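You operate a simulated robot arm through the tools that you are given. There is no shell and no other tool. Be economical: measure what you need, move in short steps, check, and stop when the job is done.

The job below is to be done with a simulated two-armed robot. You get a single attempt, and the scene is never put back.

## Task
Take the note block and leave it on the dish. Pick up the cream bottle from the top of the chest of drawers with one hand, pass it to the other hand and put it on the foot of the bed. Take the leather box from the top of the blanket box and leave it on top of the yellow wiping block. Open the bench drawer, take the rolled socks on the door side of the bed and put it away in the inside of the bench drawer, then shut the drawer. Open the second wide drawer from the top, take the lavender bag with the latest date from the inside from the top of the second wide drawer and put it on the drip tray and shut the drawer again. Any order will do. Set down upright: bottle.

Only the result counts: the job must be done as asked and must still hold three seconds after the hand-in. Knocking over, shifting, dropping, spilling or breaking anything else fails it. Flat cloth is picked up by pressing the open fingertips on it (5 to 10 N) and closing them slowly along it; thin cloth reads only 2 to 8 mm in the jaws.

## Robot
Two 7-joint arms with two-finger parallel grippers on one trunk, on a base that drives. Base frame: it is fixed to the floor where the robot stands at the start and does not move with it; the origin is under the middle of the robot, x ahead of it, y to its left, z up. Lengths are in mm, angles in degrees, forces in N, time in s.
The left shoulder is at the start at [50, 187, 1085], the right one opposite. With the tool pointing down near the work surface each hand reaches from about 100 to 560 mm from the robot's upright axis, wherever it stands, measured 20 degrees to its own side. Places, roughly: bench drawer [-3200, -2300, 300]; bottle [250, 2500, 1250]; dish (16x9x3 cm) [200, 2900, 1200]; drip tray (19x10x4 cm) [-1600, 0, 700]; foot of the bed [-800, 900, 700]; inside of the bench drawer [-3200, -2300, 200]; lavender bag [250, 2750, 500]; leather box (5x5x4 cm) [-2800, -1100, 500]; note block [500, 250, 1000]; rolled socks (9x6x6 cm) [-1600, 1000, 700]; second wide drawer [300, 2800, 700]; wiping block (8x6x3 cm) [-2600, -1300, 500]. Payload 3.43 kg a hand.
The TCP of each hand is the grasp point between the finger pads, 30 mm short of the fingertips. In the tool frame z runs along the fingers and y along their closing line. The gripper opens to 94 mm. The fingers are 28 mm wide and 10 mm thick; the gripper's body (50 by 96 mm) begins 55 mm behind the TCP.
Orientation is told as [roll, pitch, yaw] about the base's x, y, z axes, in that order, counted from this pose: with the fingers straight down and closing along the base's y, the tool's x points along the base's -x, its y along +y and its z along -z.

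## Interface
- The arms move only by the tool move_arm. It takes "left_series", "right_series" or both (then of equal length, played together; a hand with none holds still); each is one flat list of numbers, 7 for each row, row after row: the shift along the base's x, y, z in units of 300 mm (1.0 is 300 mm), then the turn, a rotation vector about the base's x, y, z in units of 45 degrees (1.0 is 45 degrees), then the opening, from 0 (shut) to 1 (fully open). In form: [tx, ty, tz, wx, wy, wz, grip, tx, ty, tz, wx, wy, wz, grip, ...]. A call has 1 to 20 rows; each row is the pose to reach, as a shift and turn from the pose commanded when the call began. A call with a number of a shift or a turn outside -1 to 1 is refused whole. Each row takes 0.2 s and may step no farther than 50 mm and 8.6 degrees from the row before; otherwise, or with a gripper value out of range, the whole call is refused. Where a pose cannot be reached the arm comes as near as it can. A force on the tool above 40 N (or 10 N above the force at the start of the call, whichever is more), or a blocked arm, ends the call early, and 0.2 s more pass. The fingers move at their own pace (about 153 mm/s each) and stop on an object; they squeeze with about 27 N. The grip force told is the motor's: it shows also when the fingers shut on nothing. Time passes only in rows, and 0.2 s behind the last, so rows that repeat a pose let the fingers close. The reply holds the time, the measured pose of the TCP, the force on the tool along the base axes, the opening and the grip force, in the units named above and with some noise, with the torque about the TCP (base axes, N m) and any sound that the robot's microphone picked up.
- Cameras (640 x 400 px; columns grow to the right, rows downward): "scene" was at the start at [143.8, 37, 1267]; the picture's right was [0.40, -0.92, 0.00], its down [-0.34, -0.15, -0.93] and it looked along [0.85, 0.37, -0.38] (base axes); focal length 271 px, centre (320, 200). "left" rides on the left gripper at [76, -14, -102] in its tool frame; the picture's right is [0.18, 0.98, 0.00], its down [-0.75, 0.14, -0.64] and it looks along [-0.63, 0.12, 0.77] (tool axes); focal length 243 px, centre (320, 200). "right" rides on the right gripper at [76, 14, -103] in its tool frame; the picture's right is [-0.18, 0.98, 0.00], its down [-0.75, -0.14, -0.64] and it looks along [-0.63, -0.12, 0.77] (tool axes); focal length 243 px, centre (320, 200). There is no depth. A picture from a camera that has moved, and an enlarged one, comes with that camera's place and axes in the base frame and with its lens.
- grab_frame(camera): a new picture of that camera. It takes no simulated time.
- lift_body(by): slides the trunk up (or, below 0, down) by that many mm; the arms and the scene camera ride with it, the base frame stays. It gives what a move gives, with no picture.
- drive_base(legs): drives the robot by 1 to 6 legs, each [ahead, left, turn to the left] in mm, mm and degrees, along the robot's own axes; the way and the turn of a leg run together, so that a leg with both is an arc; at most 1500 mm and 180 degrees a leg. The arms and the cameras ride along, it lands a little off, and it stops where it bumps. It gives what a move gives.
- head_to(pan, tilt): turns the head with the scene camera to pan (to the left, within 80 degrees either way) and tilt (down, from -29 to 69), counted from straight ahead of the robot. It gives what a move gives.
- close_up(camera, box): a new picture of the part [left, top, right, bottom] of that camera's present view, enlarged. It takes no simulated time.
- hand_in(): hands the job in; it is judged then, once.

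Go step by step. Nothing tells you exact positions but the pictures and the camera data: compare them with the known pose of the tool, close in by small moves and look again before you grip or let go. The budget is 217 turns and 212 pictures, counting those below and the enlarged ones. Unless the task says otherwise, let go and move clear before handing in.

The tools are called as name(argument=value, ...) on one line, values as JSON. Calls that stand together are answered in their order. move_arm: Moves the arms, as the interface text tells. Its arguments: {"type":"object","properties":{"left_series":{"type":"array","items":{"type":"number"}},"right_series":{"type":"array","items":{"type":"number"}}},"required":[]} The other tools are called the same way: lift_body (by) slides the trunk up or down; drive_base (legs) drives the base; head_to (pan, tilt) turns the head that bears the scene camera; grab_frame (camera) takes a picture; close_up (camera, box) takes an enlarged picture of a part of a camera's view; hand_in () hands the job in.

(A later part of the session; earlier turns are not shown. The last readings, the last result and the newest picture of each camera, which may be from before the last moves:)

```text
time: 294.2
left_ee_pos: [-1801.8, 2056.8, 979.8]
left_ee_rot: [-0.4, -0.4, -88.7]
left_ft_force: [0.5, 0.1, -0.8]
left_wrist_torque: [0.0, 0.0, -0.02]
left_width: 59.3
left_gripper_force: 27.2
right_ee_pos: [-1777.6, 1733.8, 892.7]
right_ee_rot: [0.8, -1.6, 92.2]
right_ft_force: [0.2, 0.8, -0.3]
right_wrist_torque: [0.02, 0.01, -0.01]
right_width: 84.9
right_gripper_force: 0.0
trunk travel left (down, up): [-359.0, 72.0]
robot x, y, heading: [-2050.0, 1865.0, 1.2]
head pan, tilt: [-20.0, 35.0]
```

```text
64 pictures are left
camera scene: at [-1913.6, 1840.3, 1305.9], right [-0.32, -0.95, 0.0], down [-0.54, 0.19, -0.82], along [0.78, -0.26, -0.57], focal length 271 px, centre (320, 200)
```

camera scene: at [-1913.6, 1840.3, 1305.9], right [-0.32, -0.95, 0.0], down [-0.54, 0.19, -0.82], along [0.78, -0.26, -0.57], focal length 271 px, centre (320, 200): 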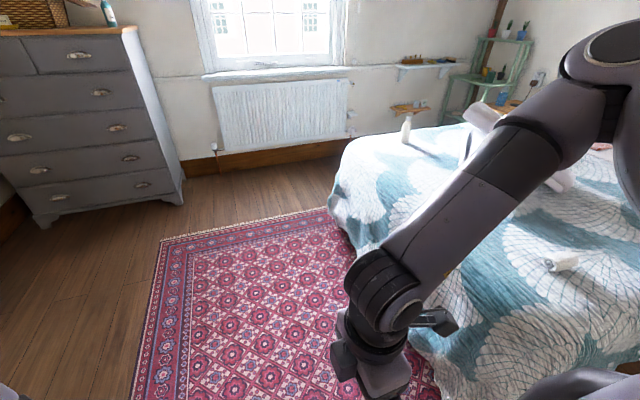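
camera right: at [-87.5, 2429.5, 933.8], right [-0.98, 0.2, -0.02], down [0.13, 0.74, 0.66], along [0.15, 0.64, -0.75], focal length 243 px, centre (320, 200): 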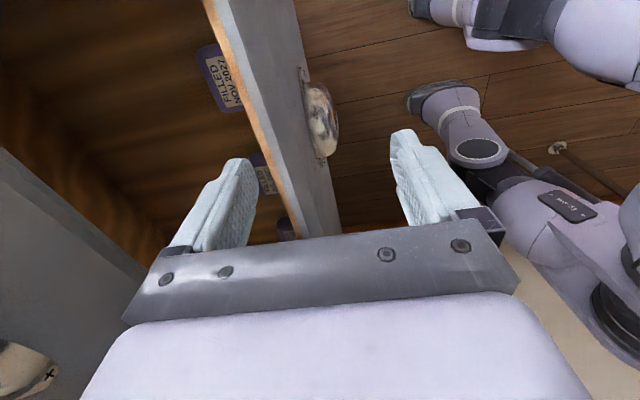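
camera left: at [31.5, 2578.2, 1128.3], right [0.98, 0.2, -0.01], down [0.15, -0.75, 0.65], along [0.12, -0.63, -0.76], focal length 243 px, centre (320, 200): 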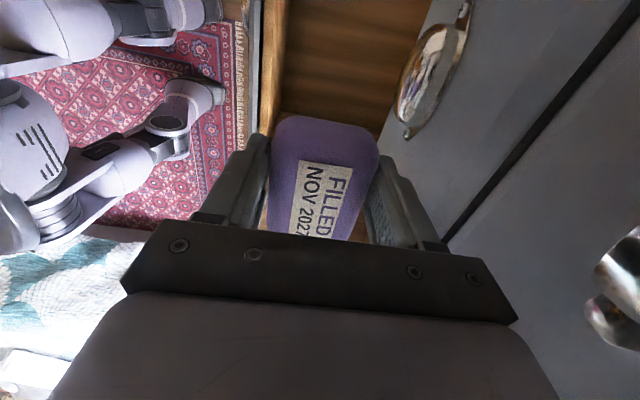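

Everything is in order at the chest, and the bottle is upright. I slide down alongside the bed to the socks at (−1614, 994).

drive_base(legs=[[0, -720, -1]])

head_to(pan=-15, tilt=50)

grab_frame(camera="scene")

```text
time: 297.0
left_ee_pos: [-1799.9, 1587.9, 980.1]
left_ee_rot: [-0.4, -0.4, -87.7]
left_ft_force: [-0.6, 0.4, -0.5]
left_wrist_torque: [-0.01, -0.02, -0.01]
left_width: 59.4
left_gripper_force: 26.9
right_ee_pos: [-1769.6, 1262.9, 891.2]
right_ee_rot: [0.8, -1.5, 93.0]
right_ft_force: [0.2, 0.6, 0.0]
right_wrist_torque: [-0.03, 0.01, 0.0]
right_width: 84.6
right_gripper_force: 0.0
trunk travel left (down, up): [-359.0, 72.0]
robot x, y, heading: [-2051.9, 1391.5, 2.1]
head pan, tilt: [-20.0, 35.0]
stopped in leg 1: the robot was blocked; the commanded pose is now the measured one
```

```text
time: 297.7
left_ee_pos: [-1800.2, 1586.6, 980.9]
left_ee_rot: [-0.3, -0.3, -87.7]
left_ft_force: [0.4, -0.2, -0.3]
left_wrist_torque: [0.02, 0.0, 0.04]
left_width: 59.4
left_gripper_force: 26.7
right_ee_pos: [-1770.5, 1262.3, 891.5]
right_ee_rot: [0.8, -1.5, 93.1]
right_ft_force: [0.2, 0.1, 0.5]
right_wrist_torque: [0.0, 0.02, 0.0]
right_width: 84.6
right_gripper_force: 0.2
trunk travel left (down, up): [-359.0, 72.0]
robot x, y, heading: [-2050.8, 1391.1, 2.3]
head pan, tilt: [-15.0, 50.0]
```

```text
63 pictures are left
camera scene: at [-1916.1, 1377.3, 1284.2], right [-0.22, -0.97, 0.0], down [-0.75, 0.17, -0.64], along [0.63, -0.14, -0.77], focal length 271 px, centre (320, 200)
```

scene: 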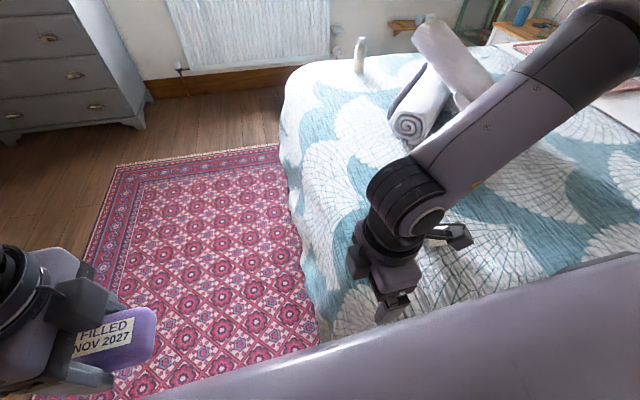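

Blocked by the bed cover's corner again; I shift 70 mm away from the bed and continue.

drive_base(legs=[[-75, 0, -2], [0, -260, 0]])

grab_frame(camera="scene")

grab_frame(camera="right")

```text
time: 300.0
left_ee_pos: [-1870.6, 1369.8, 980.8]
left_ee_rot: [-0.2, -0.5, -88.7]
left_ft_force: [-0.6, 0.3, -0.3]
left_wrist_torque: [0.0, 0.04, 0.01]
left_width: 59.5
left_gripper_force: 26.8
right_ee_pos: [-1845.5, 1043.3, 892.1]
right_ee_rot: [0.9, -1.6, 91.9]
right_ft_force: [-0.1, 0.6, 0.0]
right_wrist_torque: [-0.02, 0.04, 0.03]
right_width: 84.5
right_gripper_force: 0.1
trunk travel left (down, up): [-359.0, 72.0]
robot x, y, heading: [-2123.6, 1177.3, 1.2]
head pan, tilt: [-15.0, 50.0]
stopped in leg 2: the robot was blocked; the commanded pose is now the measured one
```

```text
62 pictures are left
camera scene: at [-1990.6, 1162.0, 1284.2], right [-0.24, -0.97, 0.0], down [-0.74, 0.18, -0.64], along [0.62, -0.15, -0.77], focal length 271 px, centre (320, 200)
```

scene: 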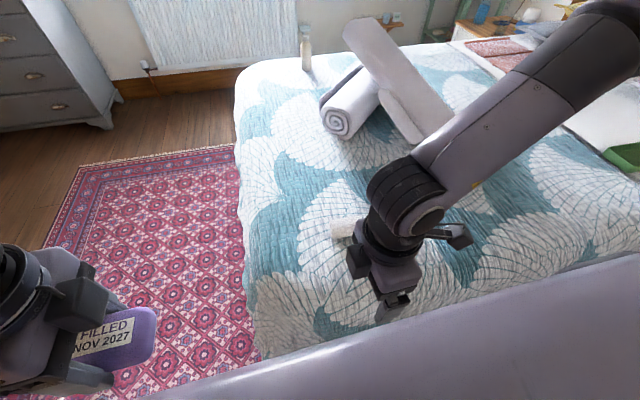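

```text
61 pictures are left
camera right: at [-1855.5, 965.1, 993.9], right [-0.99, 0.15, 0.02], down [0.12, 0.74, 0.66], along [0.08, 0.65, -0.75], focal length 243 px, centre (320, 200)
```

right: 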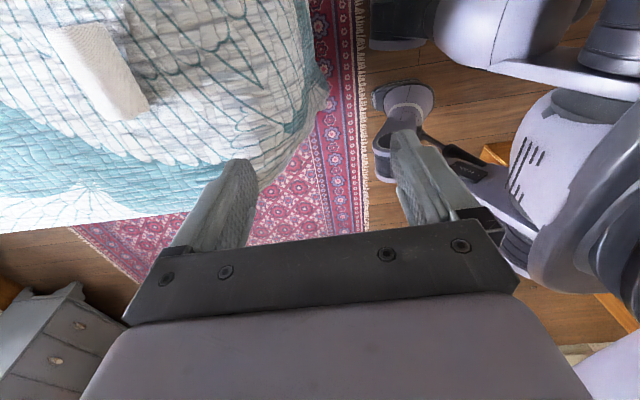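

Socks are at (−1630, 994), better for the left hand. So the lavender bag goes first: I continue down to the drip tray at y≈−35, keeping a little farther from the bed.

drive_base(legs=[[-70, 0, -1], [0, -1340, 0]])

head_to(pan=10, tilt=45)

grab_frame(camera="scene")

```text
time: 306.6
left_ee_pos: [-1940.6, 116.4, 980.1]
left_ee_rot: [-0.3, -0.4, -91.2]
left_ft_force: [0.9, -0.1, -0.2]
left_wrist_torque: [0.01, -0.01, -0.01]
left_width: 59.3
left_gripper_force: 26.7
right_ee_pos: [-1929.9, -210.1, 891.3]
right_ee_rot: [0.9, -1.4, 89.6]
right_ft_force: [-0.6, -0.5, -0.2]
right_wrist_torque: [0.02, -0.01, -0.02]
right_width: 84.7
right_gripper_force: 0.0
trunk travel left (down, up): [-359.0, 72.0]
robot x, y, heading: [-2204.0, -64.6, -1.4]
head pan, tilt: [-15.0, 50.0]
stopped in leg 2: the robot was blocked; the commanded pose is now the measured one
```

```text
time: 307.4
left_ee_pos: [-1940.4, 115.3, 980.0]
left_ee_rot: [-0.3, -0.3, -91.2]
left_ft_force: [-0.3, -0.1, -0.3]
left_wrist_torque: [-0.01, 0.0, 0.0]
left_width: 59.5
left_gripper_force: 27.1
right_ee_pos: [-1928.9, -210.1, 892.3]
right_ee_rot: [0.9, -1.4, 89.6]
right_ft_force: [-1.2, 0.4, -0.2]
right_wrist_torque: [-0.04, -0.03, 0.02]
right_width: 84.7
right_gripper_force: 0.0
trunk travel left (down, up): [-359.0, 72.0]
robot x, y, heading: [-2200.6, -68.5, -1.1]
head pan, tilt: [10.0, 45.0]
```

```text
60 pictures are left
camera scene: at [-2063.0, -52.2, 1291.0], right [0.15, -0.99, 0.0], down [-0.7, -0.11, -0.71], along [0.7, 0.11, -0.71], focal length 271 px, centre (320, 200)
```

scene: 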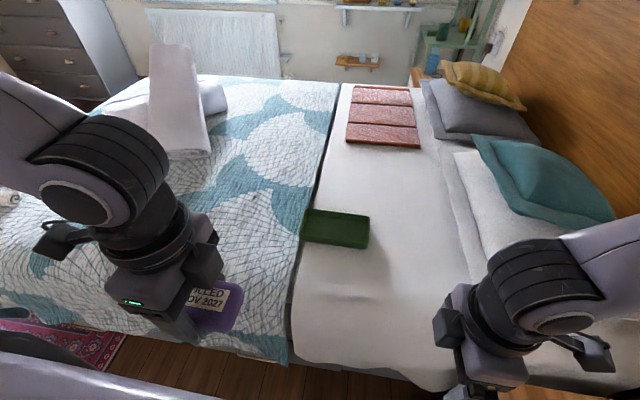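

The green tray is at about (−1595, −20), long side along y. I turn 15° right so it lies in the left arm's natural sector and creep toward the bed.

drive_base(legs=[[0, 40, -15], [70, 0, 0]])

move_arm(left_series=[0.1, -0.05, 0, 0, 0, 0.12, 0.2, 0.2, -0.1, 0, 0, 0, 0.24, 0.2, 0.3, -0.12, 0, 0, 0, 0.36, 0.2, 0.4, -0.15, 0, 0, 0, 0.36, 0.2, 0.5, -0.18, 0, 0, 0, 0.36, 0.2])

grab_frame(camera="left")

grab_frame(camera="scene")

```text
time: 309.4
left_ee_pos: [-1845.5, 67.7, 980.2]
left_ee_rot: [-0.3, -0.4, -105.9]
left_ft_force: [-0.1, 0.2, -0.4]
left_wrist_torque: [-0.01, 0.03, 0.03]
left_width: 59.3
left_gripper_force: 26.6
right_ee_pos: [-1917.6, -251.7, 892.1]
right_ee_rot: [0.8, -1.5, 74.7]
right_ft_force: [-0.1, 0.3, 0.9]
right_wrist_torque: [-0.03, 0.04, 0.02]
right_width: 84.7
right_gripper_force: 0.0
trunk travel left (down, up): [-359.0, 72.0]
robot x, y, heading: [-2142.5, -42.6, -15.8]
head pan, tilt: [10.0, 45.0]
stopped in leg 2: the robot was blocked; the commanded pose is now the measured one
```

```text
time: 310.6
left_ee_pos: [-1694.7, 16.6, 980.3]
left_ee_rot: [-0.3, -0.2, -89.6]
left_ft_force: [-0.3, -0.5, -0.8]
left_wrist_torque: [-0.01, 0.01, 0.0]
left_width: 59.7
left_gripper_force: 26.7
right_ee_pos: [-1917.4, -251.2, 892.2]
right_ee_rot: [0.8, -1.5, 74.8]
right_ft_force: [0.4, -1.2, -0.8]
right_wrist_torque: [0.0, -0.02, -0.02]
right_width: 84.5
right_gripper_force: 0.1
trunk travel left (down, up): [-359.0, 72.0]
robot x, y, heading: [-2142.5, -42.3, -15.8]
head pan, tilt: [10.0, 45.0]
```

```text
59 pictures are left
camera left: at [-1709.1, 92.7, 1082.5], right [0.98, 0.19, -0.01], down [0.15, -0.75, 0.65], along [0.12, -0.63, -0.76], focal length 243 px, centre (320, 200)
```

left: 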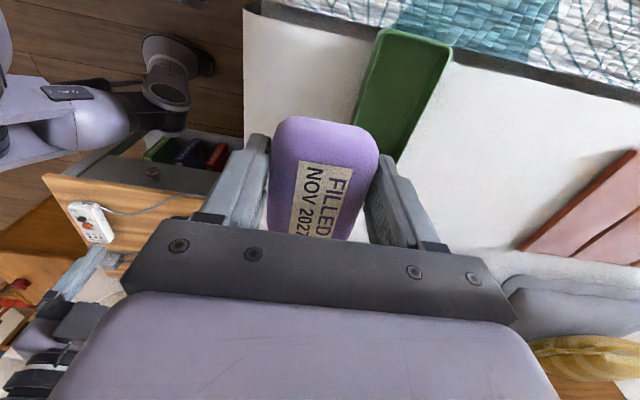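

```text
58 pictures are left
camera scene: at [-2006.2, -64.1, 1291.0], right [-0.1, -0.99, 0.0], down [-0.7, 0.07, -0.71], along [0.7, -0.07, -0.71], focal length 271 px, centre (320, 200)
```

scene: 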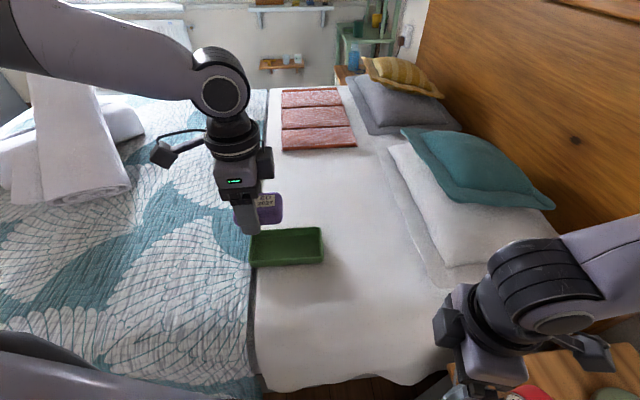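

Tray centre ≈ (−1594, −20), rim ≈ z 725. I stretch the left hand out over it.

move_arm(left_series=[0.12, -0.035, 0, 0, 0, 0, 0.2, 0.24, -0.07, 0, 0, 0, 0, 0.2, 0.335, -0.103, 0, 0, 0, 0, 0.2])

grab_frame(camera="left")

```text
time: 311.4
left_ee_pos: [-1622.1, 17.6, 986.6]
left_ee_rot: [-0.3, -0.4, -89.5]
left_ft_force: [0.8, -0.9, -0.8]
left_wrist_torque: [0.0, -0.01, 0.01]
left_width: 59.4
left_gripper_force: 26.9
left hand out of reach, approached as far as the arm can: row 2, 3
right_ee_pos: [-1917.2, -251.2, 892.1]
right_ee_rot: [0.8, -1.6, 74.8]
right_ft_force: [0.2, 0.8, -0.5]
right_wrist_torque: [-0.01, 0.01, 0.0]
right_width: 84.5
right_gripper_force: 0.1
trunk travel left (down, up): [-359.0, 72.0]
robot x, y, heading: [-2145.7, -38.6, -15.7]
head pan, tilt: [10.0, 45.0]
```

```text
57 pictures are left
camera left: at [-1635.5, 94.0, 1089.5], right [0.98, 0.19, -0.01], down [0.15, -0.75, 0.65], along [0.12, -0.64, -0.76], focal length 243 px, centre (320, 200)
```

left: 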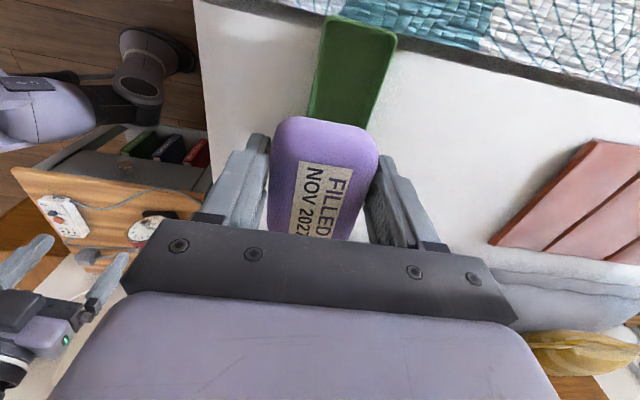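

The reach falls ~40 mm short. Tilting the hand ~18° forward gains that distance.

move_arm(left_series=[0.02, 0, 0, 0, -0.13, 0, 0.2, 0.06, 0, 0, 0, -0.27, 0, 0.2, 0.1, 0, 0, 0, -0.4, 0, 0.2, 0.14, 0, 0, 0, -0.45, 0, 0.2])

grab_frame(camera="left")

```text
time: 312.4
left_ee_pos: [-1579.9, 17.0, 987.3]
left_ee_rot: [20.0, -0.5, -89.8]
left_ft_force: [0.8, 0.2, -0.6]
left_wrist_torque: [0.01, -0.01, 0.0]
left_width: 59.4
left_gripper_force: 27.0
right_ee_pos: [-1916.3, -251.5, 891.9]
right_ee_rot: [0.8, -1.5, 74.9]
right_ft_force: [0.6, -0.6, -0.2]
right_wrist_torque: [0.02, 0.0, 0.01]
right_width: 84.5
right_gripper_force: 0.0
trunk travel left (down, up): [-359.0, 72.0]
robot x, y, heading: [-2141.3, -39.8, -15.7]
head pan, tilt: [10.0, 45.0]
```

```text
56 pictures are left
camera left: at [-1628.4, 95.7, 1079.3], right [0.92, 0.19, 0.34], down [-0.08, -0.75, 0.66], along [0.38, -0.64, -0.67], focal length 243 px, centre (320, 200)
```

left: 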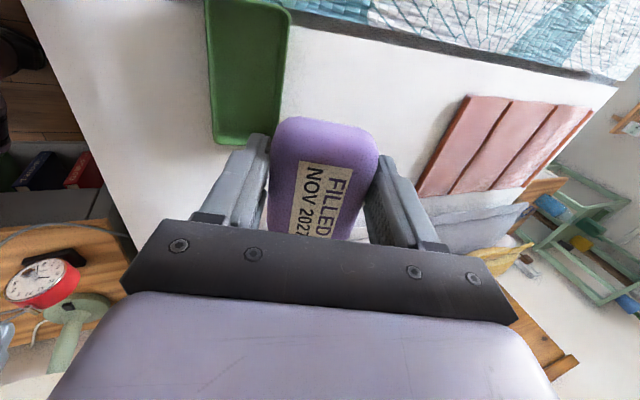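

Tray centre x≈−1583. I trim −12 mm in x, −15 mm in y, and lower the trunk.

move_arm(left_series=[-0.02, -0.025, 0, 0, 0, 0, 0.2, -0.04, -0.05, 0, 0, 0, 0, 0.2])

lift_body(by=-205)

grab_frame(camera="left")

close_up(camera="scene", box=[180, 90, 380, 240])

```text
time: 313.0
left_ee_pos: [-1590.3, 2.1, 987.4]
left_ee_rot: [20.0, -0.6, -89.7]
left_ft_force: [0.1, -0.6, -0.9]
left_wrist_torque: [0.0, 0.01, 0.03]
left_width: 59.3
left_gripper_force: 26.8
right_ee_pos: [-1917.3, -252.4, 891.2]
right_ee_rot: [0.8, -1.5, 74.8]
right_ft_force: [0.1, -0.5, 0.0]
right_wrist_torque: [0.02, -0.02, -0.01]
right_width: 84.6
right_gripper_force: 0.1
trunk travel left (down, up): [-359.0, 72.0]
robot x, y, heading: [-2145.6, -36.7, -15.8]
head pan, tilt: [10.0, 45.0]
```

```text
time: 315.2
left_ee_pos: [-1592.7, 2.8, 783.3]
left_ee_rot: [20.0, -0.5, -89.8]
left_ft_force: [0.5, -0.8, 0.1]
left_wrist_torque: [-0.04, 0.01, 0.01]
left_width: 59.3
left_gripper_force: 27.2
right_ee_pos: [-1916.0, -250.9, 687.0]
right_ee_rot: [0.7, -1.5, 74.9]
right_ft_force: [0.5, -0.3, 0.7]
right_wrist_torque: [-0.02, -0.02, -0.01]
right_width: 84.4
right_gripper_force: 0.1
trunk travel left (down, up): [-154.0, 277.0]
robot x, y, heading: [-2146.0, -39.3, -16.0]
head pan, tilt: [10.0, 45.0]
```

```text
55 pictures are left
camera left: at [-1639.6, 80.3, 874.4], right [0.92, 0.19, 0.33], down [-0.08, -0.75, 0.66], along [0.38, -0.64, -0.67], focal length 243 px, centre (320, 200)
```

left: 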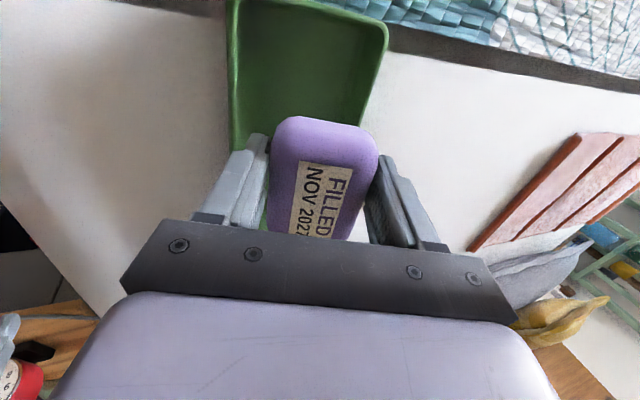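

```text
2.67 times, centred on (280, 165) of scene
camera zoom: at [-2006.7, -64.0, 1086.1], right [-0.1, -0.99, 0.0], down [-0.7, 0.07, -0.71], along [0.7, -0.07, -0.71], focal length 724 px, centre (427, 293)
```

zoom: 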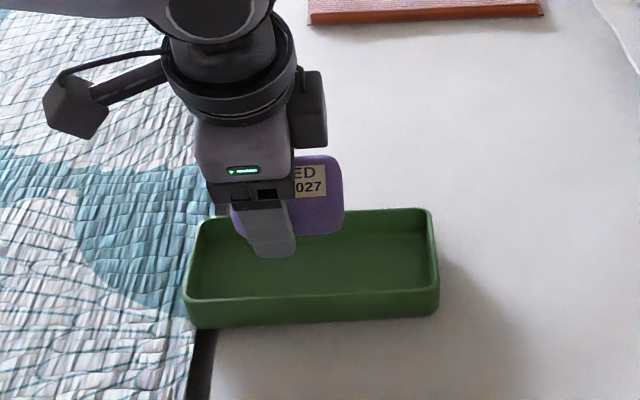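

Rim is probably nearer z≈705. Lower another 40 mm.

lift_body(by=-38)

close_up(camera="scene", box=[180, 70, 380, 220])

grab_frame(camera="left")

```text
time: 316.1
left_ee_pos: [-1591.4, 4.3, 746.0]
left_ee_rot: [20.0, -0.4, -89.8]
left_ft_force: [-0.8, -0.5, 0.1]
left_wrist_torque: [-0.03, 0.0, -0.01]
left_width: 59.3
left_gripper_force: 27.3
right_ee_pos: [-1917.0, -250.6, 649.6]
right_ee_rot: [0.8, -1.5, 74.8]
right_ft_force: [1.0, 0.2, 0.5]
right_wrist_torque: [-0.02, 0.03, -0.03]
right_width: 84.9
right_gripper_force: 0.0
trunk travel left (down, up): [-116.0, 315.0]
robot x, y, heading: [-2145.0, -41.6, -15.9]
head pan, tilt: [10.0, 45.0]
```

```text
2.67 times, centred on (280, 145) of scene
camera zoom: at [-2006.7, -64.0, 1048.1], right [-0.1, -0.99, 0.0], down [-0.7, 0.07, -0.71], along [0.7, -0.07, -0.71], focal length 724 px, centre (427, 347)
```

zoom: 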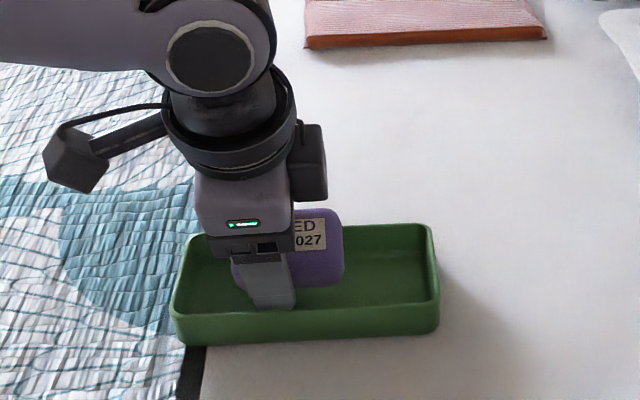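

```text
52 pictures are left
camera left: at [-1639.6, 80.3, 836.3], right [0.92, 0.19, 0.33], down [-0.08, -0.75, 0.66], along [0.38, -0.64, -0.67], focal length 243 px, centre (320, 200)
```

left: 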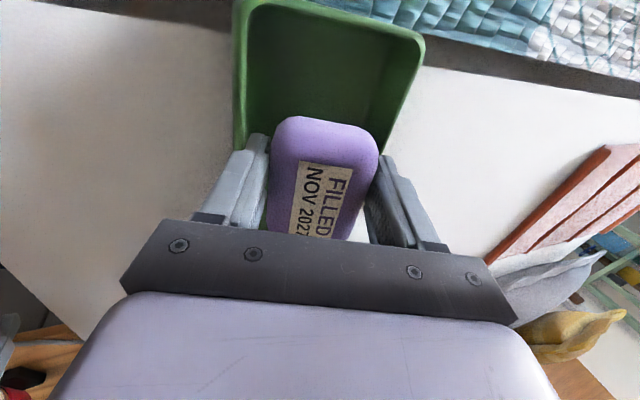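

Fingers are inside the tray outline. Lower 12 mm more and open slightly.

lift_body(by=-12)

move_arm(left_series=[0, 0, 0, 0, 0, 0, 0.68, 0, 0, 0, 0, 0, 0, 0.7, 0, 0, 0.02, 0, 0, 0, 0.7])

lift_body(by=150)

close_up(camera="scene", box=[180, 120, 380, 270])

```text
time: 316.7
left_ee_pos: [-1590.3, 2.9, 733.4]
left_ee_rot: [20.0, -0.5, -89.7]
left_ft_force: [1.2, -0.2, 0.7]
left_wrist_torque: [-0.01, 0.03, 0.0]
left_width: 59.6
left_gripper_force: 27.1
right_ee_pos: [-1916.7, -251.5, 636.8]
right_ee_rot: [0.8, -1.5, 74.8]
right_ft_force: [0.7, 0.0, 0.8]
right_wrist_torque: [0.0, 0.0, -0.02]
right_width: 84.9
right_gripper_force: 0.0
trunk travel left (down, up): [-104.0, 327.0]
robot x, y, heading: [-2141.5, -38.6, -15.8]
head pan, tilt: [10.0, 45.0]
```

```text
time: 317.5
left_ee_pos: [-1590.6, 2.7, 739.1]
left_ee_rot: [20.0, -0.4, -89.7]
left_ft_force: [-0.6, -0.1, 0.4]
left_wrist_torque: [-0.01, 0.02, -0.02]
left_width: 65.7
left_gripper_force: 0.1
right_ee_pos: [-1917.7, -252.1, 636.4]
right_ee_rot: [0.8, -1.5, 74.9]
right_ft_force: [-0.6, 0.9, 0.1]
right_wrist_torque: [0.01, -0.01, 0.0]
right_width: 84.7
right_gripper_force: 0.0
trunk travel left (down, up): [-104.0, 327.0]
robot x, y, heading: [-2144.7, -40.5, -15.5]
head pan, tilt: [10.0, 45.0]
```

```text
time: 319.2
left_ee_pos: [-1590.7, 3.5, 888.4]
left_ee_rot: [20.0, -0.4, -89.9]
left_ft_force: [1.1, 0.7, 0.7]
left_wrist_torque: [-0.01, 0.0, 0.01]
left_width: 65.6
left_gripper_force: 0.1
right_ee_pos: [-1917.9, -251.7, 786.3]
right_ee_rot: [0.8, -1.5, 74.8]
right_ft_force: [-0.3, 0.2, 0.1]
right_wrist_torque: [0.0, 0.01, 0.0]
right_width: 84.8
right_gripper_force: 0.0
trunk travel left (down, up): [-254.0, 177.0]
robot x, y, heading: [-2145.7, -39.6, -15.9]
head pan, tilt: [10.0, 45.0]
```

```text
2.67 times, centred on (280, 195) of scene
camera zoom: at [-2006.5, -64.1, 1186.0], right [-0.1, -0.99, 0.0], down [-0.7, 0.07, -0.71], along [0.7, -0.07, -0.71], focal length 724 px, centre (427, 213)
```

zoom: 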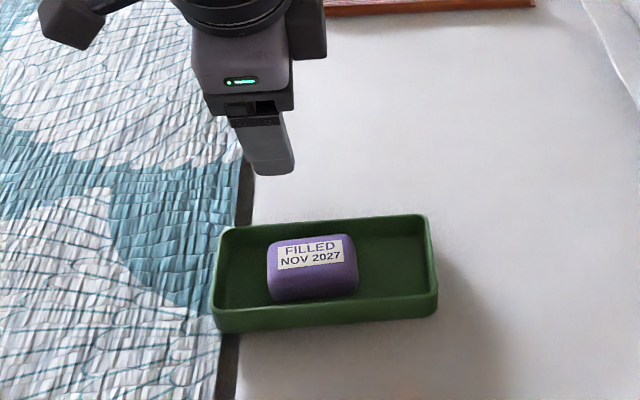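

The lavender bag is in the tray. Next the socks: I straighten the hand, turn back to heading 0 and slide up to y≈820.

move_arm(left_series=[-0.12, 0.03, 0.05, 0, 0.15, 0.1, 0.8, -0.25, 0.06, 0.08, 0, 0.3, 0.2, 1, -0.38, 0.1, 0.1, 0, 0.44, 0.3, 1, -0.5, 0.14, 0.1, 0, 0.44, 0.4, 1])

drive_base(legs=[[-70, 0, 15.8], [0, 860, 0], [120, 0, 0]])

grab_frame(camera="left")

```text
time: 320.2
left_ee_pos: [-1742.8, 45.9, 917.3]
left_ee_rot: [0.5, 2.8, -71.9]
left_ft_force: [0.6, -0.4, 0.0]
left_wrist_torque: [0.06, 0.02, -0.05]
left_width: 94.1
left_gripper_force: 0.1
right_ee_pos: [-1917.4, -250.6, 788.2]
right_ee_rot: [0.8, -1.5, 74.8]
right_ft_force: [-0.4, -0.2, -0.7]
right_wrist_torque: [0.01, -0.02, -0.03]
right_width: 84.7
right_gripper_force: 0.1
trunk travel left (down, up): [-254.0, 177.0]
robot x, y, heading: [-2143.1, -40.0, -15.9]
head pan, tilt: [10.0, 45.0]
```

```text
time: 326.4
left_ee_pos: [-1793.4, 1016.3, 915.1]
left_ee_rot: [0.5, 2.8, -55.3]
left_ft_force: [0.3, 0.4, -0.5]
left_wrist_torque: [-0.01, 0.04, 0.02]
left_width: 94.0
left_gripper_force: 0.0
right_ee_pos: [-1875.8, 683.5, 787.2]
right_ee_rot: [0.8, -1.4, 91.2]
right_ft_force: [0.3, -0.1, -0.2]
right_wrist_torque: [0.0, -0.01, -0.02]
right_width: 84.3
right_gripper_force: 0.1
trunk travel left (down, up): [-254.0, 177.0]
robot x, y, heading: [-2155.2, 822.4, 1.0]
head pan, tilt: [10.0, 45.0]
stopped in leg 3: the robot was blocked; the commanded pose is now the measured one
```

```text
50 pictures are left
camera left: at [-1846.6, 1067.7, 1023.1], right [0.7, 0.71, 0.02], down [0.56, -0.57, 0.61], along [0.44, -0.42, -0.79], focal length 243 px, centre (320, 200)
```

left: 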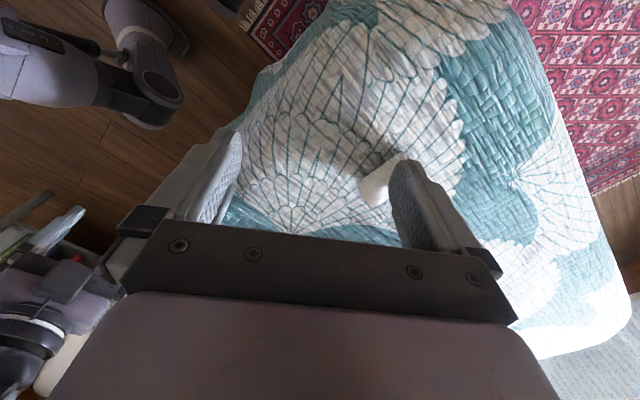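

Socks are about 165 mm ahead. I extend toward them.

move_arm(left_series=[0.13, -0.02, 0, 0.03, -0.05, -0.05, 1, 0.26, -0.04, 0, 0.03, -0.1, -0.1, 1, 0.39, -0.06, 0, 0.03, -0.2, -0.1, 1, 0.52, -0.075, 0, 0.03, -0.32, -0.1, 1])

grab_frame(camera="left")

```text
time: 327.4
left_ee_pos: [-1646.9, 1010.3, 917.3]
left_ee_rot: [13.3, -4.0, -59.9]
left_ft_force: [0.5, 0.0, -0.5]
left_wrist_torque: [0.0, 0.01, -0.03]
left_width: 94.0
left_gripper_force: 0.0
left hand out of reach, approached as far as the arm can: row 3, 4
right_ee_pos: [-1874.2, 684.5, 786.3]
right_ee_rot: [0.7, -1.4, 91.3]
right_ft_force: [0.5, -0.3, 1.0]
right_wrist_torque: [-0.03, 0.01, 0.02]
right_width: 84.5
right_gripper_force: 0.0
trunk travel left (down, up): [-254.0, 177.0]
robot x, y, heading: [-2157.5, 820.9, 0.6]
head pan, tilt: [10.0, 45.0]
```

```text
49 pictures are left
camera left: at [-1722.0, 1063.0, 1008.8], right [0.73, 0.65, 0.21], down [0.34, -0.62, 0.71], along [0.59, -0.44, -0.67], focal length 243 px, centre (320, 200)
```

left: 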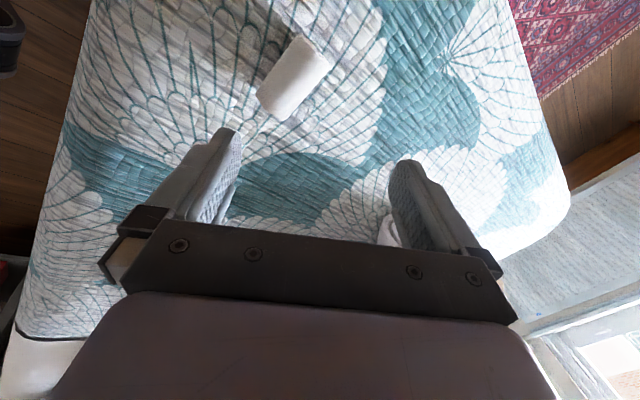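

Socks' axis runs along y, centre (−1626, 1005). I turn to yaw −90 and move the last 20 mm over them.

move_arm(left_series=[0.02, 0, 0, 0, -0.03, -0.17, 1, 0.04, -0.01, 0, 0, -0.06, -0.34, 1, 0.06, -0.015, 0, 0, -0.1, -0.51, 1, 0.07, -0.015, 0, 0, -0.13, -0.65, 1])

lift_body(by=-120)

grab_frame(camera="left")

```text
time: 328.4
left_ee_pos: [-1625.7, 1002.7, 918.3]
left_ee_rot: [19.0, -5.4, -89.8]
left_ft_force: [0.2, 0.5, 0.3]
left_wrist_torque: [-0.03, 0.01, 0.01]
left_width: 93.9
left_gripper_force: 0.1
right_ee_pos: [-1874.8, 683.0, 786.2]
right_ee_rot: [0.7, -1.6, 91.3]
right_ft_force: [0.2, -0.1, -0.6]
right_wrist_torque: [0.0, -0.02, 0.0]
right_width: 84.8
right_gripper_force: 0.0
trunk travel left (down, up): [-254.0, 177.0]
robot x, y, heading: [-2154.9, 822.9, 0.7]
head pan, tilt: [10.0, 45.0]
```

```text
time: 329.9
left_ee_pos: [-1627.1, 1002.1, 799.1]
left_ee_rot: [18.9, -5.4, -89.6]
left_ft_force: [-0.3, 0.9, 0.0]
left_wrist_torque: [0.01, -0.02, -0.01]
left_width: 94.0
left_gripper_force: 0.1
right_ee_pos: [-1875.1, 682.5, 667.5]
right_ee_rot: [0.7, -1.6, 91.3]
right_ft_force: [0.0, 0.6, -0.2]
right_wrist_torque: [-0.01, 0.03, 0.01]
right_width: 84.7
right_gripper_force: 0.1
trunk travel left (down, up): [-134.0, 297.0]
robot x, y, heading: [-2154.0, 822.7, 0.7]
head pan, tilt: [10.0, 45.0]
```

```text
48 pictures are left
camera left: at [-1673.9, 1087.4, 883.5], right [0.93, 0.22, 0.3], down [-0.07, -0.69, 0.72], along [0.37, -0.69, -0.62], focal length 243 px, centre (320, 200)
```

left: 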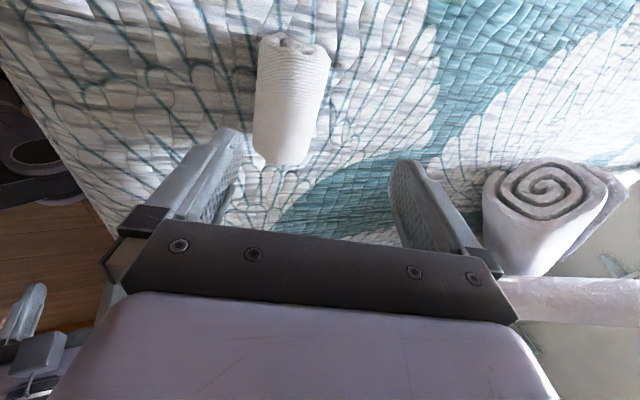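

Centred. The right hand is close to the bed edge, so I raise it first, then lower onto the socks.

move_arm(right_series=[-0.05, 0, 0.12, 0, 0, 0, 0.9, -0.1, 0, 0.26, 0, 0, 0, 0.9, -0.15, 0, 0.4, 0, 0, 0, 0.9], left_series=[0.003, 0.005, 0, 0, 0, 0, 1, 0.006, 0.012, 0, 0, 0, 0, 1, 0.006, 0.012, 0, 0, 0, 0, 1])

lift_body(by=-80)

grab_frame(camera="left")

```text
time: 330.7
left_ee_pos: [-1624.2, 1005.6, 798.2]
left_ee_rot: [19.0, -5.4, -89.6]
left_ft_force: [-0.1, 0.2, -0.4]
left_wrist_torque: [0.03, 0.0, 0.0]
left_width: 94.3
left_gripper_force: 0.1
right_ee_pos: [-1923.0, 686.4, 785.0]
right_ee_rot: [0.9, -1.3, 91.3]
right_ft_force: [-0.7, -0.3, 0.0]
right_wrist_torque: [0.01, 0.03, 0.01]
right_width: 84.6
right_gripper_force: 0.0
trunk travel left (down, up): [-134.0, 297.0]
robot x, y, heading: [-2156.7, 821.6, 0.7]
head pan, tilt: [10.0, 45.0]
```

```text
time: 331.8
left_ee_pos: [-1626.4, 1005.3, 727.9]
left_ee_rot: [19.7, -5.5, -89.6]
left_ft_force: [-10.7, 2.2, 14.4]
left_wrist_torque: [0.23, 1.15, -0.03]
left_width: 94.0
left_gripper_force: 0.2
right_ee_pos: [-1922.7, 686.8, 706.8]
right_ee_rot: [0.7, -1.4, 91.5]
right_ft_force: [-0.4, -0.9, 0.5]
right_wrist_torque: [-0.03, -0.04, 0.02]
right_width: 84.7
right_gripper_force: 0.0
trunk travel left (down, up): [-55.0, 376.0]
robot x, y, heading: [-2155.6, 821.5, 0.9]
head pan, tilt: [10.0, 45.0]
stopped: the force on the tool passed its limit (the readings are from after the stop); the commanded pose is now the measured one
```

```text
47 pictures are left
camera left: at [-1673.4, 1090.8, 812.8], right [0.92, 0.22, 0.31], down [-0.08, -0.69, 0.72], along [0.37, -0.69, -0.62], focal length 243 px, centre (320, 200)
```

left: 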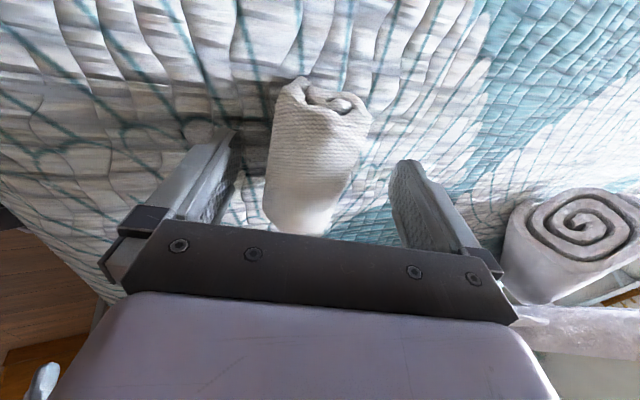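

Touching the bed; raise a touch and close.

lift_body(by=5)

move_arm(left_series=[0, 0, 0, 0, 0, 0, 0.8, 0, 0, 0, 0, 0, 0, 0.55, 0, 0, 0, 0, 0, 0, 0.3, 0, 0, 0, 0, 0, 0, 0.2, 0, 0, 0, 0, 0, 0, 0.2])

lift_body(by=60)

grab_frame(camera="left")

```text
time: 332.3
left_ee_pos: [-1624.0, 1005.9, 729.4]
left_ee_rot: [19.5, -5.5, -89.6]
left_ft_force: [0.4, -0.3, -0.4]
left_wrist_torque: [0.0, 0.0, 0.02]
left_width: 94.0
left_gripper_force: 0.0
right_ee_pos: [-1922.0, 686.1, 709.4]
right_ee_rot: [0.7, -1.4, 91.3]
right_ft_force: [0.2, -0.2, -0.3]
right_wrist_torque: [-0.02, 0.06, 0.01]
right_width: 84.7
right_gripper_force: 0.1
trunk travel left (down, up): [-60.0, 371.0]
robot x, y, heading: [-2152.0, 821.1, 0.6]
head pan, tilt: [10.0, 45.0]
```

```text
time: 333.5
left_ee_pos: [-1623.7, 1005.9, 730.9]
left_ee_rot: [19.4, -5.5, -89.6]
left_ft_force: [0.2, 0.0, -0.3]
left_wrist_torque: [-0.04, -0.01, -0.03]
left_width: 55.4
left_gripper_force: 27.0
right_ee_pos: [-1922.7, 686.1, 710.3]
right_ee_rot: [0.8, -1.4, 91.3]
right_ft_force: [-0.5, 0.1, -0.5]
right_wrist_torque: [0.02, 0.0, 0.0]
right_width: 84.3
right_gripper_force: 0.1
trunk travel left (down, up): [-60.0, 371.0]
robot x, y, heading: [-2152.1, 824.4, 0.7]
head pan, tilt: [10.0, 45.0]
```

```text
time: 334.5
left_ee_pos: [-1622.9, 1005.6, 790.0]
left_ee_rot: [19.5, -5.5, -89.5]
left_ft_force: [0.9, -0.3, -0.4]
left_wrist_torque: [-0.04, -0.01, 0.02]
left_width: 55.4
left_gripper_force: 26.8
right_ee_pos: [-1923.0, 687.5, 770.8]
right_ee_rot: [0.8, -1.4, 91.3]
right_ft_force: [0.2, 0.6, -0.3]
right_wrist_torque: [0.0, 0.0, -0.02]
right_width: 84.6
right_gripper_force: 0.0
trunk travel left (down, up): [-120.0, 311.0]
robot x, y, heading: [-2152.1, 820.1, 0.8]
head pan, tilt: [10.0, 45.0]
```

```text
46 pictures are left
camera left: at [-1671.6, 1091.0, 875.1], right [0.93, 0.22, 0.31], down [-0.08, -0.69, 0.72], along [0.37, -0.69, -0.62], focal length 243 px, centre (320, 200)
```

left: 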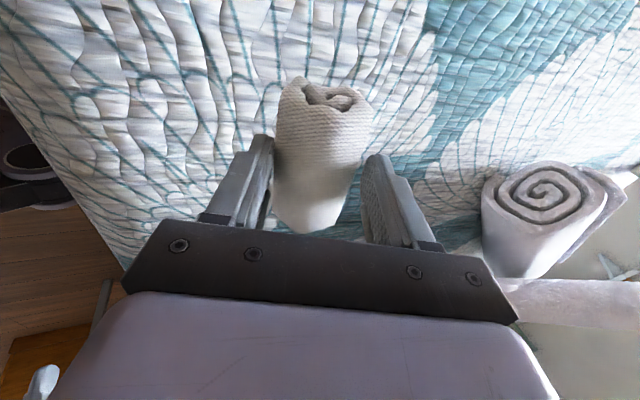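

Socks are held. I tuck the arm, raise the trunk and drive toward the blanket box area, looking ahead.

move_arm(left_series=[-0.12, 0.03, 0.05, 0, 0.12, 0, 0.2, -0.25, 0.06, 0.1, 0, 0.25, 0, 0.2, -0.38, 0.1, 0.15, 0.08, 0.4, 0, 0.2, -0.5, 0.12, 0.2, 0.1, 0.42, 0, 0.2, -0.62, 0.12, 0.25, 0.1, 0.42, 0, 0.2])

lift_body(by=150)

drive_base(legs=[[-300, 0, 0], [0, -800, 0], [0, 0, -90]])

head_to(pan=0, tilt=30)

grab_frame(camera="scene")

```text
time: 335.7
left_ee_pos: [-1810.0, 1042.2, 867.7]
left_ee_rot: [0.5, -0.6, -88.7]
left_ft_force: [0.1, 0.0, -1.2]
left_wrist_torque: [-0.01, 0.01, 0.01]
left_width: 55.6
left_gripper_force: 27.1
right_ee_pos: [-1923.3, 687.1, 770.8]
right_ee_rot: [0.8, -1.4, 91.4]
right_ft_force: [0.9, -0.4, -0.2]
right_wrist_torque: [0.0, -0.02, -0.01]
right_width: 84.7
right_gripper_force: 0.0
trunk travel left (down, up): [-120.0, 311.0]
robot x, y, heading: [-2156.0, 823.2, 0.9]
head pan, tilt: [10.0, 45.0]
```

```text
time: 337.4
left_ee_pos: [-1808.2, 1042.6, 1017.0]
left_ee_rot: [0.7, -0.6, -88.5]
left_ft_force: [-0.1, 0.5, -0.9]
left_wrist_torque: [0.02, 0.01, 0.0]
left_width: 55.4
left_gripper_force: 26.4
right_ee_pos: [-1921.9, 687.2, 921.2]
right_ee_rot: [0.8, -1.3, 91.2]
right_ft_force: [1.1, -0.5, -0.2]
right_wrist_torque: [-0.01, 0.02, -0.02]
right_width: 84.7
right_gripper_force: 0.0
trunk travel left (down, up): [-270.0, 161.0]
robot x, y, heading: [-2156.1, 824.2, 0.6]
head pan, tilt: [10.0, 45.0]
```

```text
time: 347.4
left_ee_pos: [-2215.4, -378.3, 1018.4]
left_ee_rot: [0.8, -0.7, -179.1]
left_ft_force: [0.3, -0.2, 0.0]
left_wrist_torque: [-0.01, 0.02, 0.0]
left_width: 55.5
left_gripper_force: 27.8
right_ee_pos: [-2567.8, -260.4, 919.7]
right_ee_rot: [0.8, -1.4, 0.8]
right_ft_force: [-0.4, -0.2, -0.1]
right_wrist_torque: [-0.02, 0.01, 0.0]
right_width: 84.7
right_gripper_force: 0.0
trunk travel left (down, up): [-270.0, 161.0]
robot x, y, heading: [-2428.8, -28.3, -89.7]
head pan, tilt: [10.0, 45.0]
```

```text
time: 348.2
left_ee_pos: [-2215.3, -377.8, 1017.3]
left_ee_rot: [0.8, -0.6, -179.2]
left_ft_force: [-1.0, -1.0, 0.0]
left_wrist_torque: [0.01, 0.06, 0.01]
left_width: 55.4
left_gripper_force: 27.1
right_ee_pos: [-2568.7, -261.2, 921.1]
right_ee_rot: [0.9, -1.4, 0.7]
right_ft_force: [0.0, -0.2, 0.4]
right_wrist_torque: [-0.03, 0.01, -0.01]
right_width: 84.3
right_gripper_force: 0.1
trunk travel left (down, up): [-270.0, 161.0]
robot x, y, heading: [-2429.4, -29.6, -89.5]
head pan, tilt: [0.0, 30.0]
```

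```text
45 pictures are left
camera scene: at [-2430.7, -178.5, 1224.5], right [-1.0, -0.01, 0.0], down [0.0, 0.5, -0.87], along [0.0, -0.87, -0.5], focal length 271 px, centre (320, 200)
```

scene: 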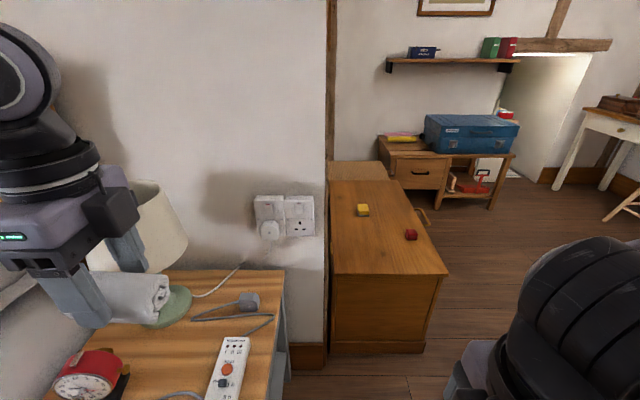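

I can see the blanket box with the yellow block at (−2642, −1339) and red leather box at (−2823, −1119), and the bench with its drawer at about (−3260, −2260). I move to the −x side of the blanket box and face it, turning the right hand back to yaw 0.

move_arm(right_series=[0, 0, 0, 0, 0, -0.17, 0.9, 0, 0, 0, 0, 0, -0.34, 0.9, 0, 0, 0, 0, 0, -0.51, 0.9, 0, 0, 0, 0, 0, -0.68, 0.9, 0, 0, 0, 0, 0, -0.85, 0.9, 0, 0, 0, 0, 0, -1, 0.9])

move_arm(right_series=[0, 0, 0, 0, 0, -0.17, 0.9, 0, 0, 0, 0, 0, -0.34, 0.9, 0, 0, 0, 0, 0, -0.51, 0.9, 0, 0, 0, 0, 0, -0.68, 0.9, 0, 0, 0, 0, 0, -0.85, 0.9, 0, 0, 0, 0, 0, -1, 0.9])

drive_base(legs=[[0, -800, 0], [1130, 0, 0], [0, 0, 89.5]])

head_to(pan=-5, tilt=50)

grab_frame(camera="scene")

```text
time: 349.6
left_ee_pos: [-2213.4, -378.7, 1017.7]
left_ee_rot: [0.6, -0.5, -179.1]
left_ft_force: [-0.2, 0.5, -1.0]
left_wrist_torque: [-0.03, 0.0, -0.02]
left_width: 55.5
left_gripper_force: 26.9
right_ee_pos: [-2566.1, -263.3, 922.0]
right_ee_rot: [0.8, -1.4, -44.3]
right_ft_force: [0.1, -0.3, 0.2]
right_wrist_torque: [-0.04, 0.01, 0.01]
right_width: 84.4
right_gripper_force: 0.0
right hand out of reach, approached as far as the arm can: row 6
trunk travel left (down, up): [-270.0, 161.0]
robot x, y, heading: [-2435.0, -28.5, -89.7]
head pan, tilt: [0.0, 30.0]
```

```text
time: 350.1
left_ee_pos: [-2214.4, -377.9, 1018.8]
left_ee_rot: [0.7, -0.6, -179.0]
left_ft_force: [-0.2, 0.4, -0.7]
left_wrist_torque: [-0.01, 0.02, 0.0]
left_width: 55.5
left_gripper_force: 27.3
right_ee_pos: [-2569.5, -265.0, 922.0]
right_ee_rot: [0.0, -1.1, -52.4]
right_ft_force: [-9.0, -5.7, -0.9]
right_wrist_torque: [0.59, -0.91, 0.99]
right_width: 84.6
right_gripper_force: 0.0
trunk travel left (down, up): [-270.0, 161.0]
robot x, y, heading: [-2428.3, -29.3, -89.5]
head pan, tilt: [0.0, 30.0]
stopped in row 2 (right hand): the force on the tool passed its limit (the readings are from after the stop); the commanded pose is now the measured one
```

```text
time: 359.7
left_ee_pos: [-2999.1, -1478.9, 1018.2]
left_ee_rot: [0.6, -0.7, -178.2]
left_ft_force: [0.3, -0.5, -0.4]
left_wrist_torque: [0.0, 0.0, -0.02]
left_width: 55.5
left_gripper_force: 27.1
right_ee_pos: [-3354.9, -1371.1, 922.0]
right_ee_rot: [-0.1, -1.1, -51.5]
right_ft_force: [-1.9, -2.5, 0.2]
right_wrist_torque: [0.2, -0.18, 0.22]
right_width: 84.6
right_gripper_force: 0.1
trunk travel left (down, up): [-270.0, 161.0]
robot x, y, heading: [-3221.8, -1136.3, -88.6]
head pan, tilt: [0.0, 30.0]
stopped in leg 2: the robot was blocked; the commanded pose is now the measured one
```

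```text
time: 360.6
left_ee_pos: [-2999.6, -1479.0, 1018.3]
left_ee_rot: [0.5, -0.6, -178.1]
left_ft_force: [0.0, -0.1, 0.1]
left_wrist_torque: [-0.02, -0.02, -0.01]
left_width: 55.6
left_gripper_force: 27.5
right_ee_pos: [-3355.6, -1370.8, 921.7]
right_ee_rot: [-0.1, -1.1, -51.5]
right_ft_force: [-3.5, -2.3, -0.3]
right_wrist_torque: [0.24, -0.4, 0.39]
right_width: 84.8
right_gripper_force: 0.0
trunk travel left (down, up): [-270.0, 161.0]
robot x, y, heading: [-3221.1, -1134.8, -88.9]
head pan, tilt: [-5.0, 50.0]
```

```text
44 pictures are left
camera scene: at [-3225.5, -1269.6, 1195.1], right [-1.0, 0.07, 0.0], down [0.05, 0.76, -0.64], along [-0.04, -0.64, -0.77], focal length 271 px, centre (320, 200)
```

scene: 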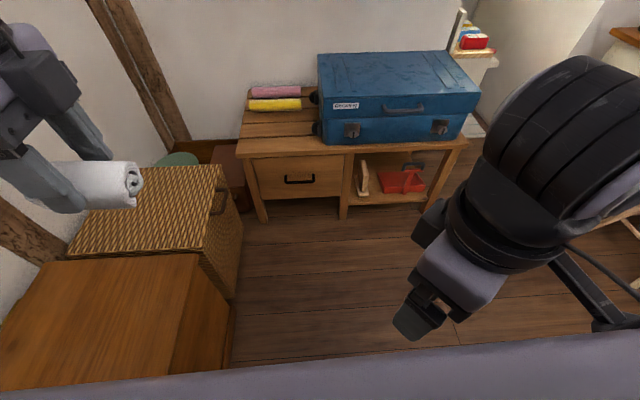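

The bench drawer has a black bar handle at about (−3194, −2100, 330). I'm facing it already, so I do the socks now: the right hand gets a forward-tilted pose with vertical-plane closing, and I drive up at a slight angle.

move_arm(right_series=[0, -0.1, 0, 0, 0, 0.17, 0.6, 0, -0.2, 0, 0, 0, 0.34, 0.6, 0, -0.3, 0, 0, 0, 0.51, 0.6, 0, -0.4, 0, 0, 0, 0.68, 0.6, 0, -0.45, 0, 0, 0, 0.85, 0.6, 0, -0.45, 0, 0, 0, 1, 0.6])

drive_base(legs=[[0, -130, 0], [400, 0, 0], [0, 0, 24]])

lift_body(by=-260)

move_arm(right_series=[0, 0, 0, -0.18, 0, 0.05, 0.6, 0, 0, 0, -0.36, 0, 0.1, 0.6, 0, 0, 0, -0.54, 0, 0.1, 0.6, 0, 0, 0, -0.72, 0, 0.1, 0.6, 0, 0, 0, -0.9, 0, 0.1, 0.6])

head_to(pan=0, tilt=50)

grab_frame(camera="scene")

```text
time: 361.9
left_ee_pos: [-2999.1, -1479.0, 1017.9]
left_ee_rot: [0.5, -0.7, -178.3]
left_ft_force: [-0.3, 0.5, -0.7]
left_wrist_torque: [0.0, 0.0, 0.02]
left_width: 55.5
left_gripper_force: 27.4
right_ee_pos: [-3343.4, -1496.3, 899.3]
right_ee_rot: [-3.8, -0.4, -12.9]
right_ft_force: [0.6, 0.9, 0.0]
right_wrist_torque: [-0.02, 0.04, 0.03]
right_width: 56.5
right_gripper_force: 0.1
right hand out of reach, approached as far as the arm can: row 5, 6
trunk travel left (down, up): [-270.0, 161.0]
robot x, y, heading: [-3221.8, -1131.6, -88.7]
head pan, tilt: [-5.0, 50.0]
```

```text
time: 366.6
left_ee_pos: [-3001.2, -1756.8, 1017.0]
left_ee_rot: [0.6, -0.6, -154.0]
left_ft_force: [-0.4, 0.5, -0.7]
left_wrist_torque: [-0.02, -0.01, 0.0]
left_width: 55.3
left_gripper_force: 26.3
right_ee_pos: [-3310.7, -1914.5, 898.0]
right_ee_rot: [-3.8, -0.4, 11.2]
right_ft_force: [0.1, 0.3, 0.2]
right_wrist_torque: [-0.06, -0.02, -0.02]
right_width: 56.4
right_gripper_force: 0.0
trunk travel left (down, up): [-270.0, 161.0]
robot x, y, heading: [-3345.4, -1536.5, -64.6]
head pan, tilt: [-5.0, 50.0]
```

```text
time: 369.2
left_ee_pos: [-3002.2, -1757.7, 759.5]
left_ee_rot: [0.6, -0.6, -154.0]
left_ft_force: [-0.4, 0.1, -0.8]
left_wrist_torque: [0.03, 0.01, -0.02]
left_width: 55.5
left_gripper_force: 26.5
right_ee_pos: [-3308.2, -1913.8, 639.4]
right_ee_rot: [-3.9, -0.4, 11.3]
right_ft_force: [0.0, 0.4, 0.7]
right_wrist_torque: [-0.01, 0.01, -0.01]
right_width: 56.4
right_gripper_force: 0.2
trunk travel left (down, up): [-10.0, 421.0]
robot x, y, heading: [-3348.9, -1534.0, -64.5]
head pan, tilt: [-5.0, 50.0]
```

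```text
time: 370.4
left_ee_pos: [-3002.6, -1756.7, 757.0]
left_ee_rot: [0.7, -0.7, -154.0]
left_ft_force: [-0.6, 0.3, 0.9]
left_wrist_torque: [-0.01, 0.01, 0.02]
left_width: 55.7
left_gripper_force: 27.1
right_ee_pos: [-3310.0, -1914.3, 638.7]
right_ee_rot: [-43.6, 8.4, 13.0]
right_ft_force: [0.4, 0.4, 0.2]
right_wrist_torque: [0.0, -0.03, -0.01]
right_width: 56.6
right_gripper_force: 0.1
trunk travel left (down, up): [-10.0, 421.0]
robot x, y, heading: [-3348.1, -1534.3, -64.5]
head pan, tilt: [-5.0, 50.0]
```

```text
time: 371.1
left_ee_pos: [-3001.7, -1756.6, 757.8]
left_ee_rot: [0.6, -0.6, -154.1]
left_ft_force: [-0.7, -0.2, -1.3]
left_wrist_torque: [0.0, -0.02, 0.02]
left_width: 55.7
left_gripper_force: 27.3
right_ee_pos: [-3309.9, -1913.7, 638.3]
right_ee_rot: [-43.3, 8.4, 13.1]
right_ft_force: [-0.2, 0.8, -0.5]
right_wrist_torque: [0.01, 0.02, 0.0]
right_width: 56.5
right_gripper_force: 0.1
trunk travel left (down, up): [-10.0, 421.0]
robot x, y, heading: [-3346.3, -1535.2, -64.4]
head pan, tilt: [0.0, 50.0]
```

```text
43 pictures are left
camera scene: at [-3288.4, -1656.2, 935.1], right [-0.9, -0.43, 0.0], down [-0.33, 0.69, -0.64], along [0.28, -0.58, -0.77], focal length 271 px, centre (320, 200)
```

scene: 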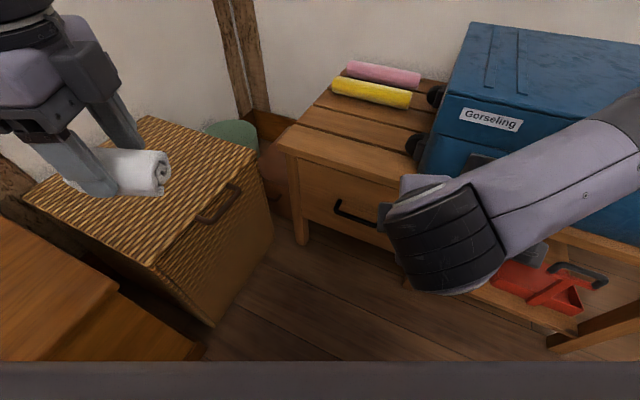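

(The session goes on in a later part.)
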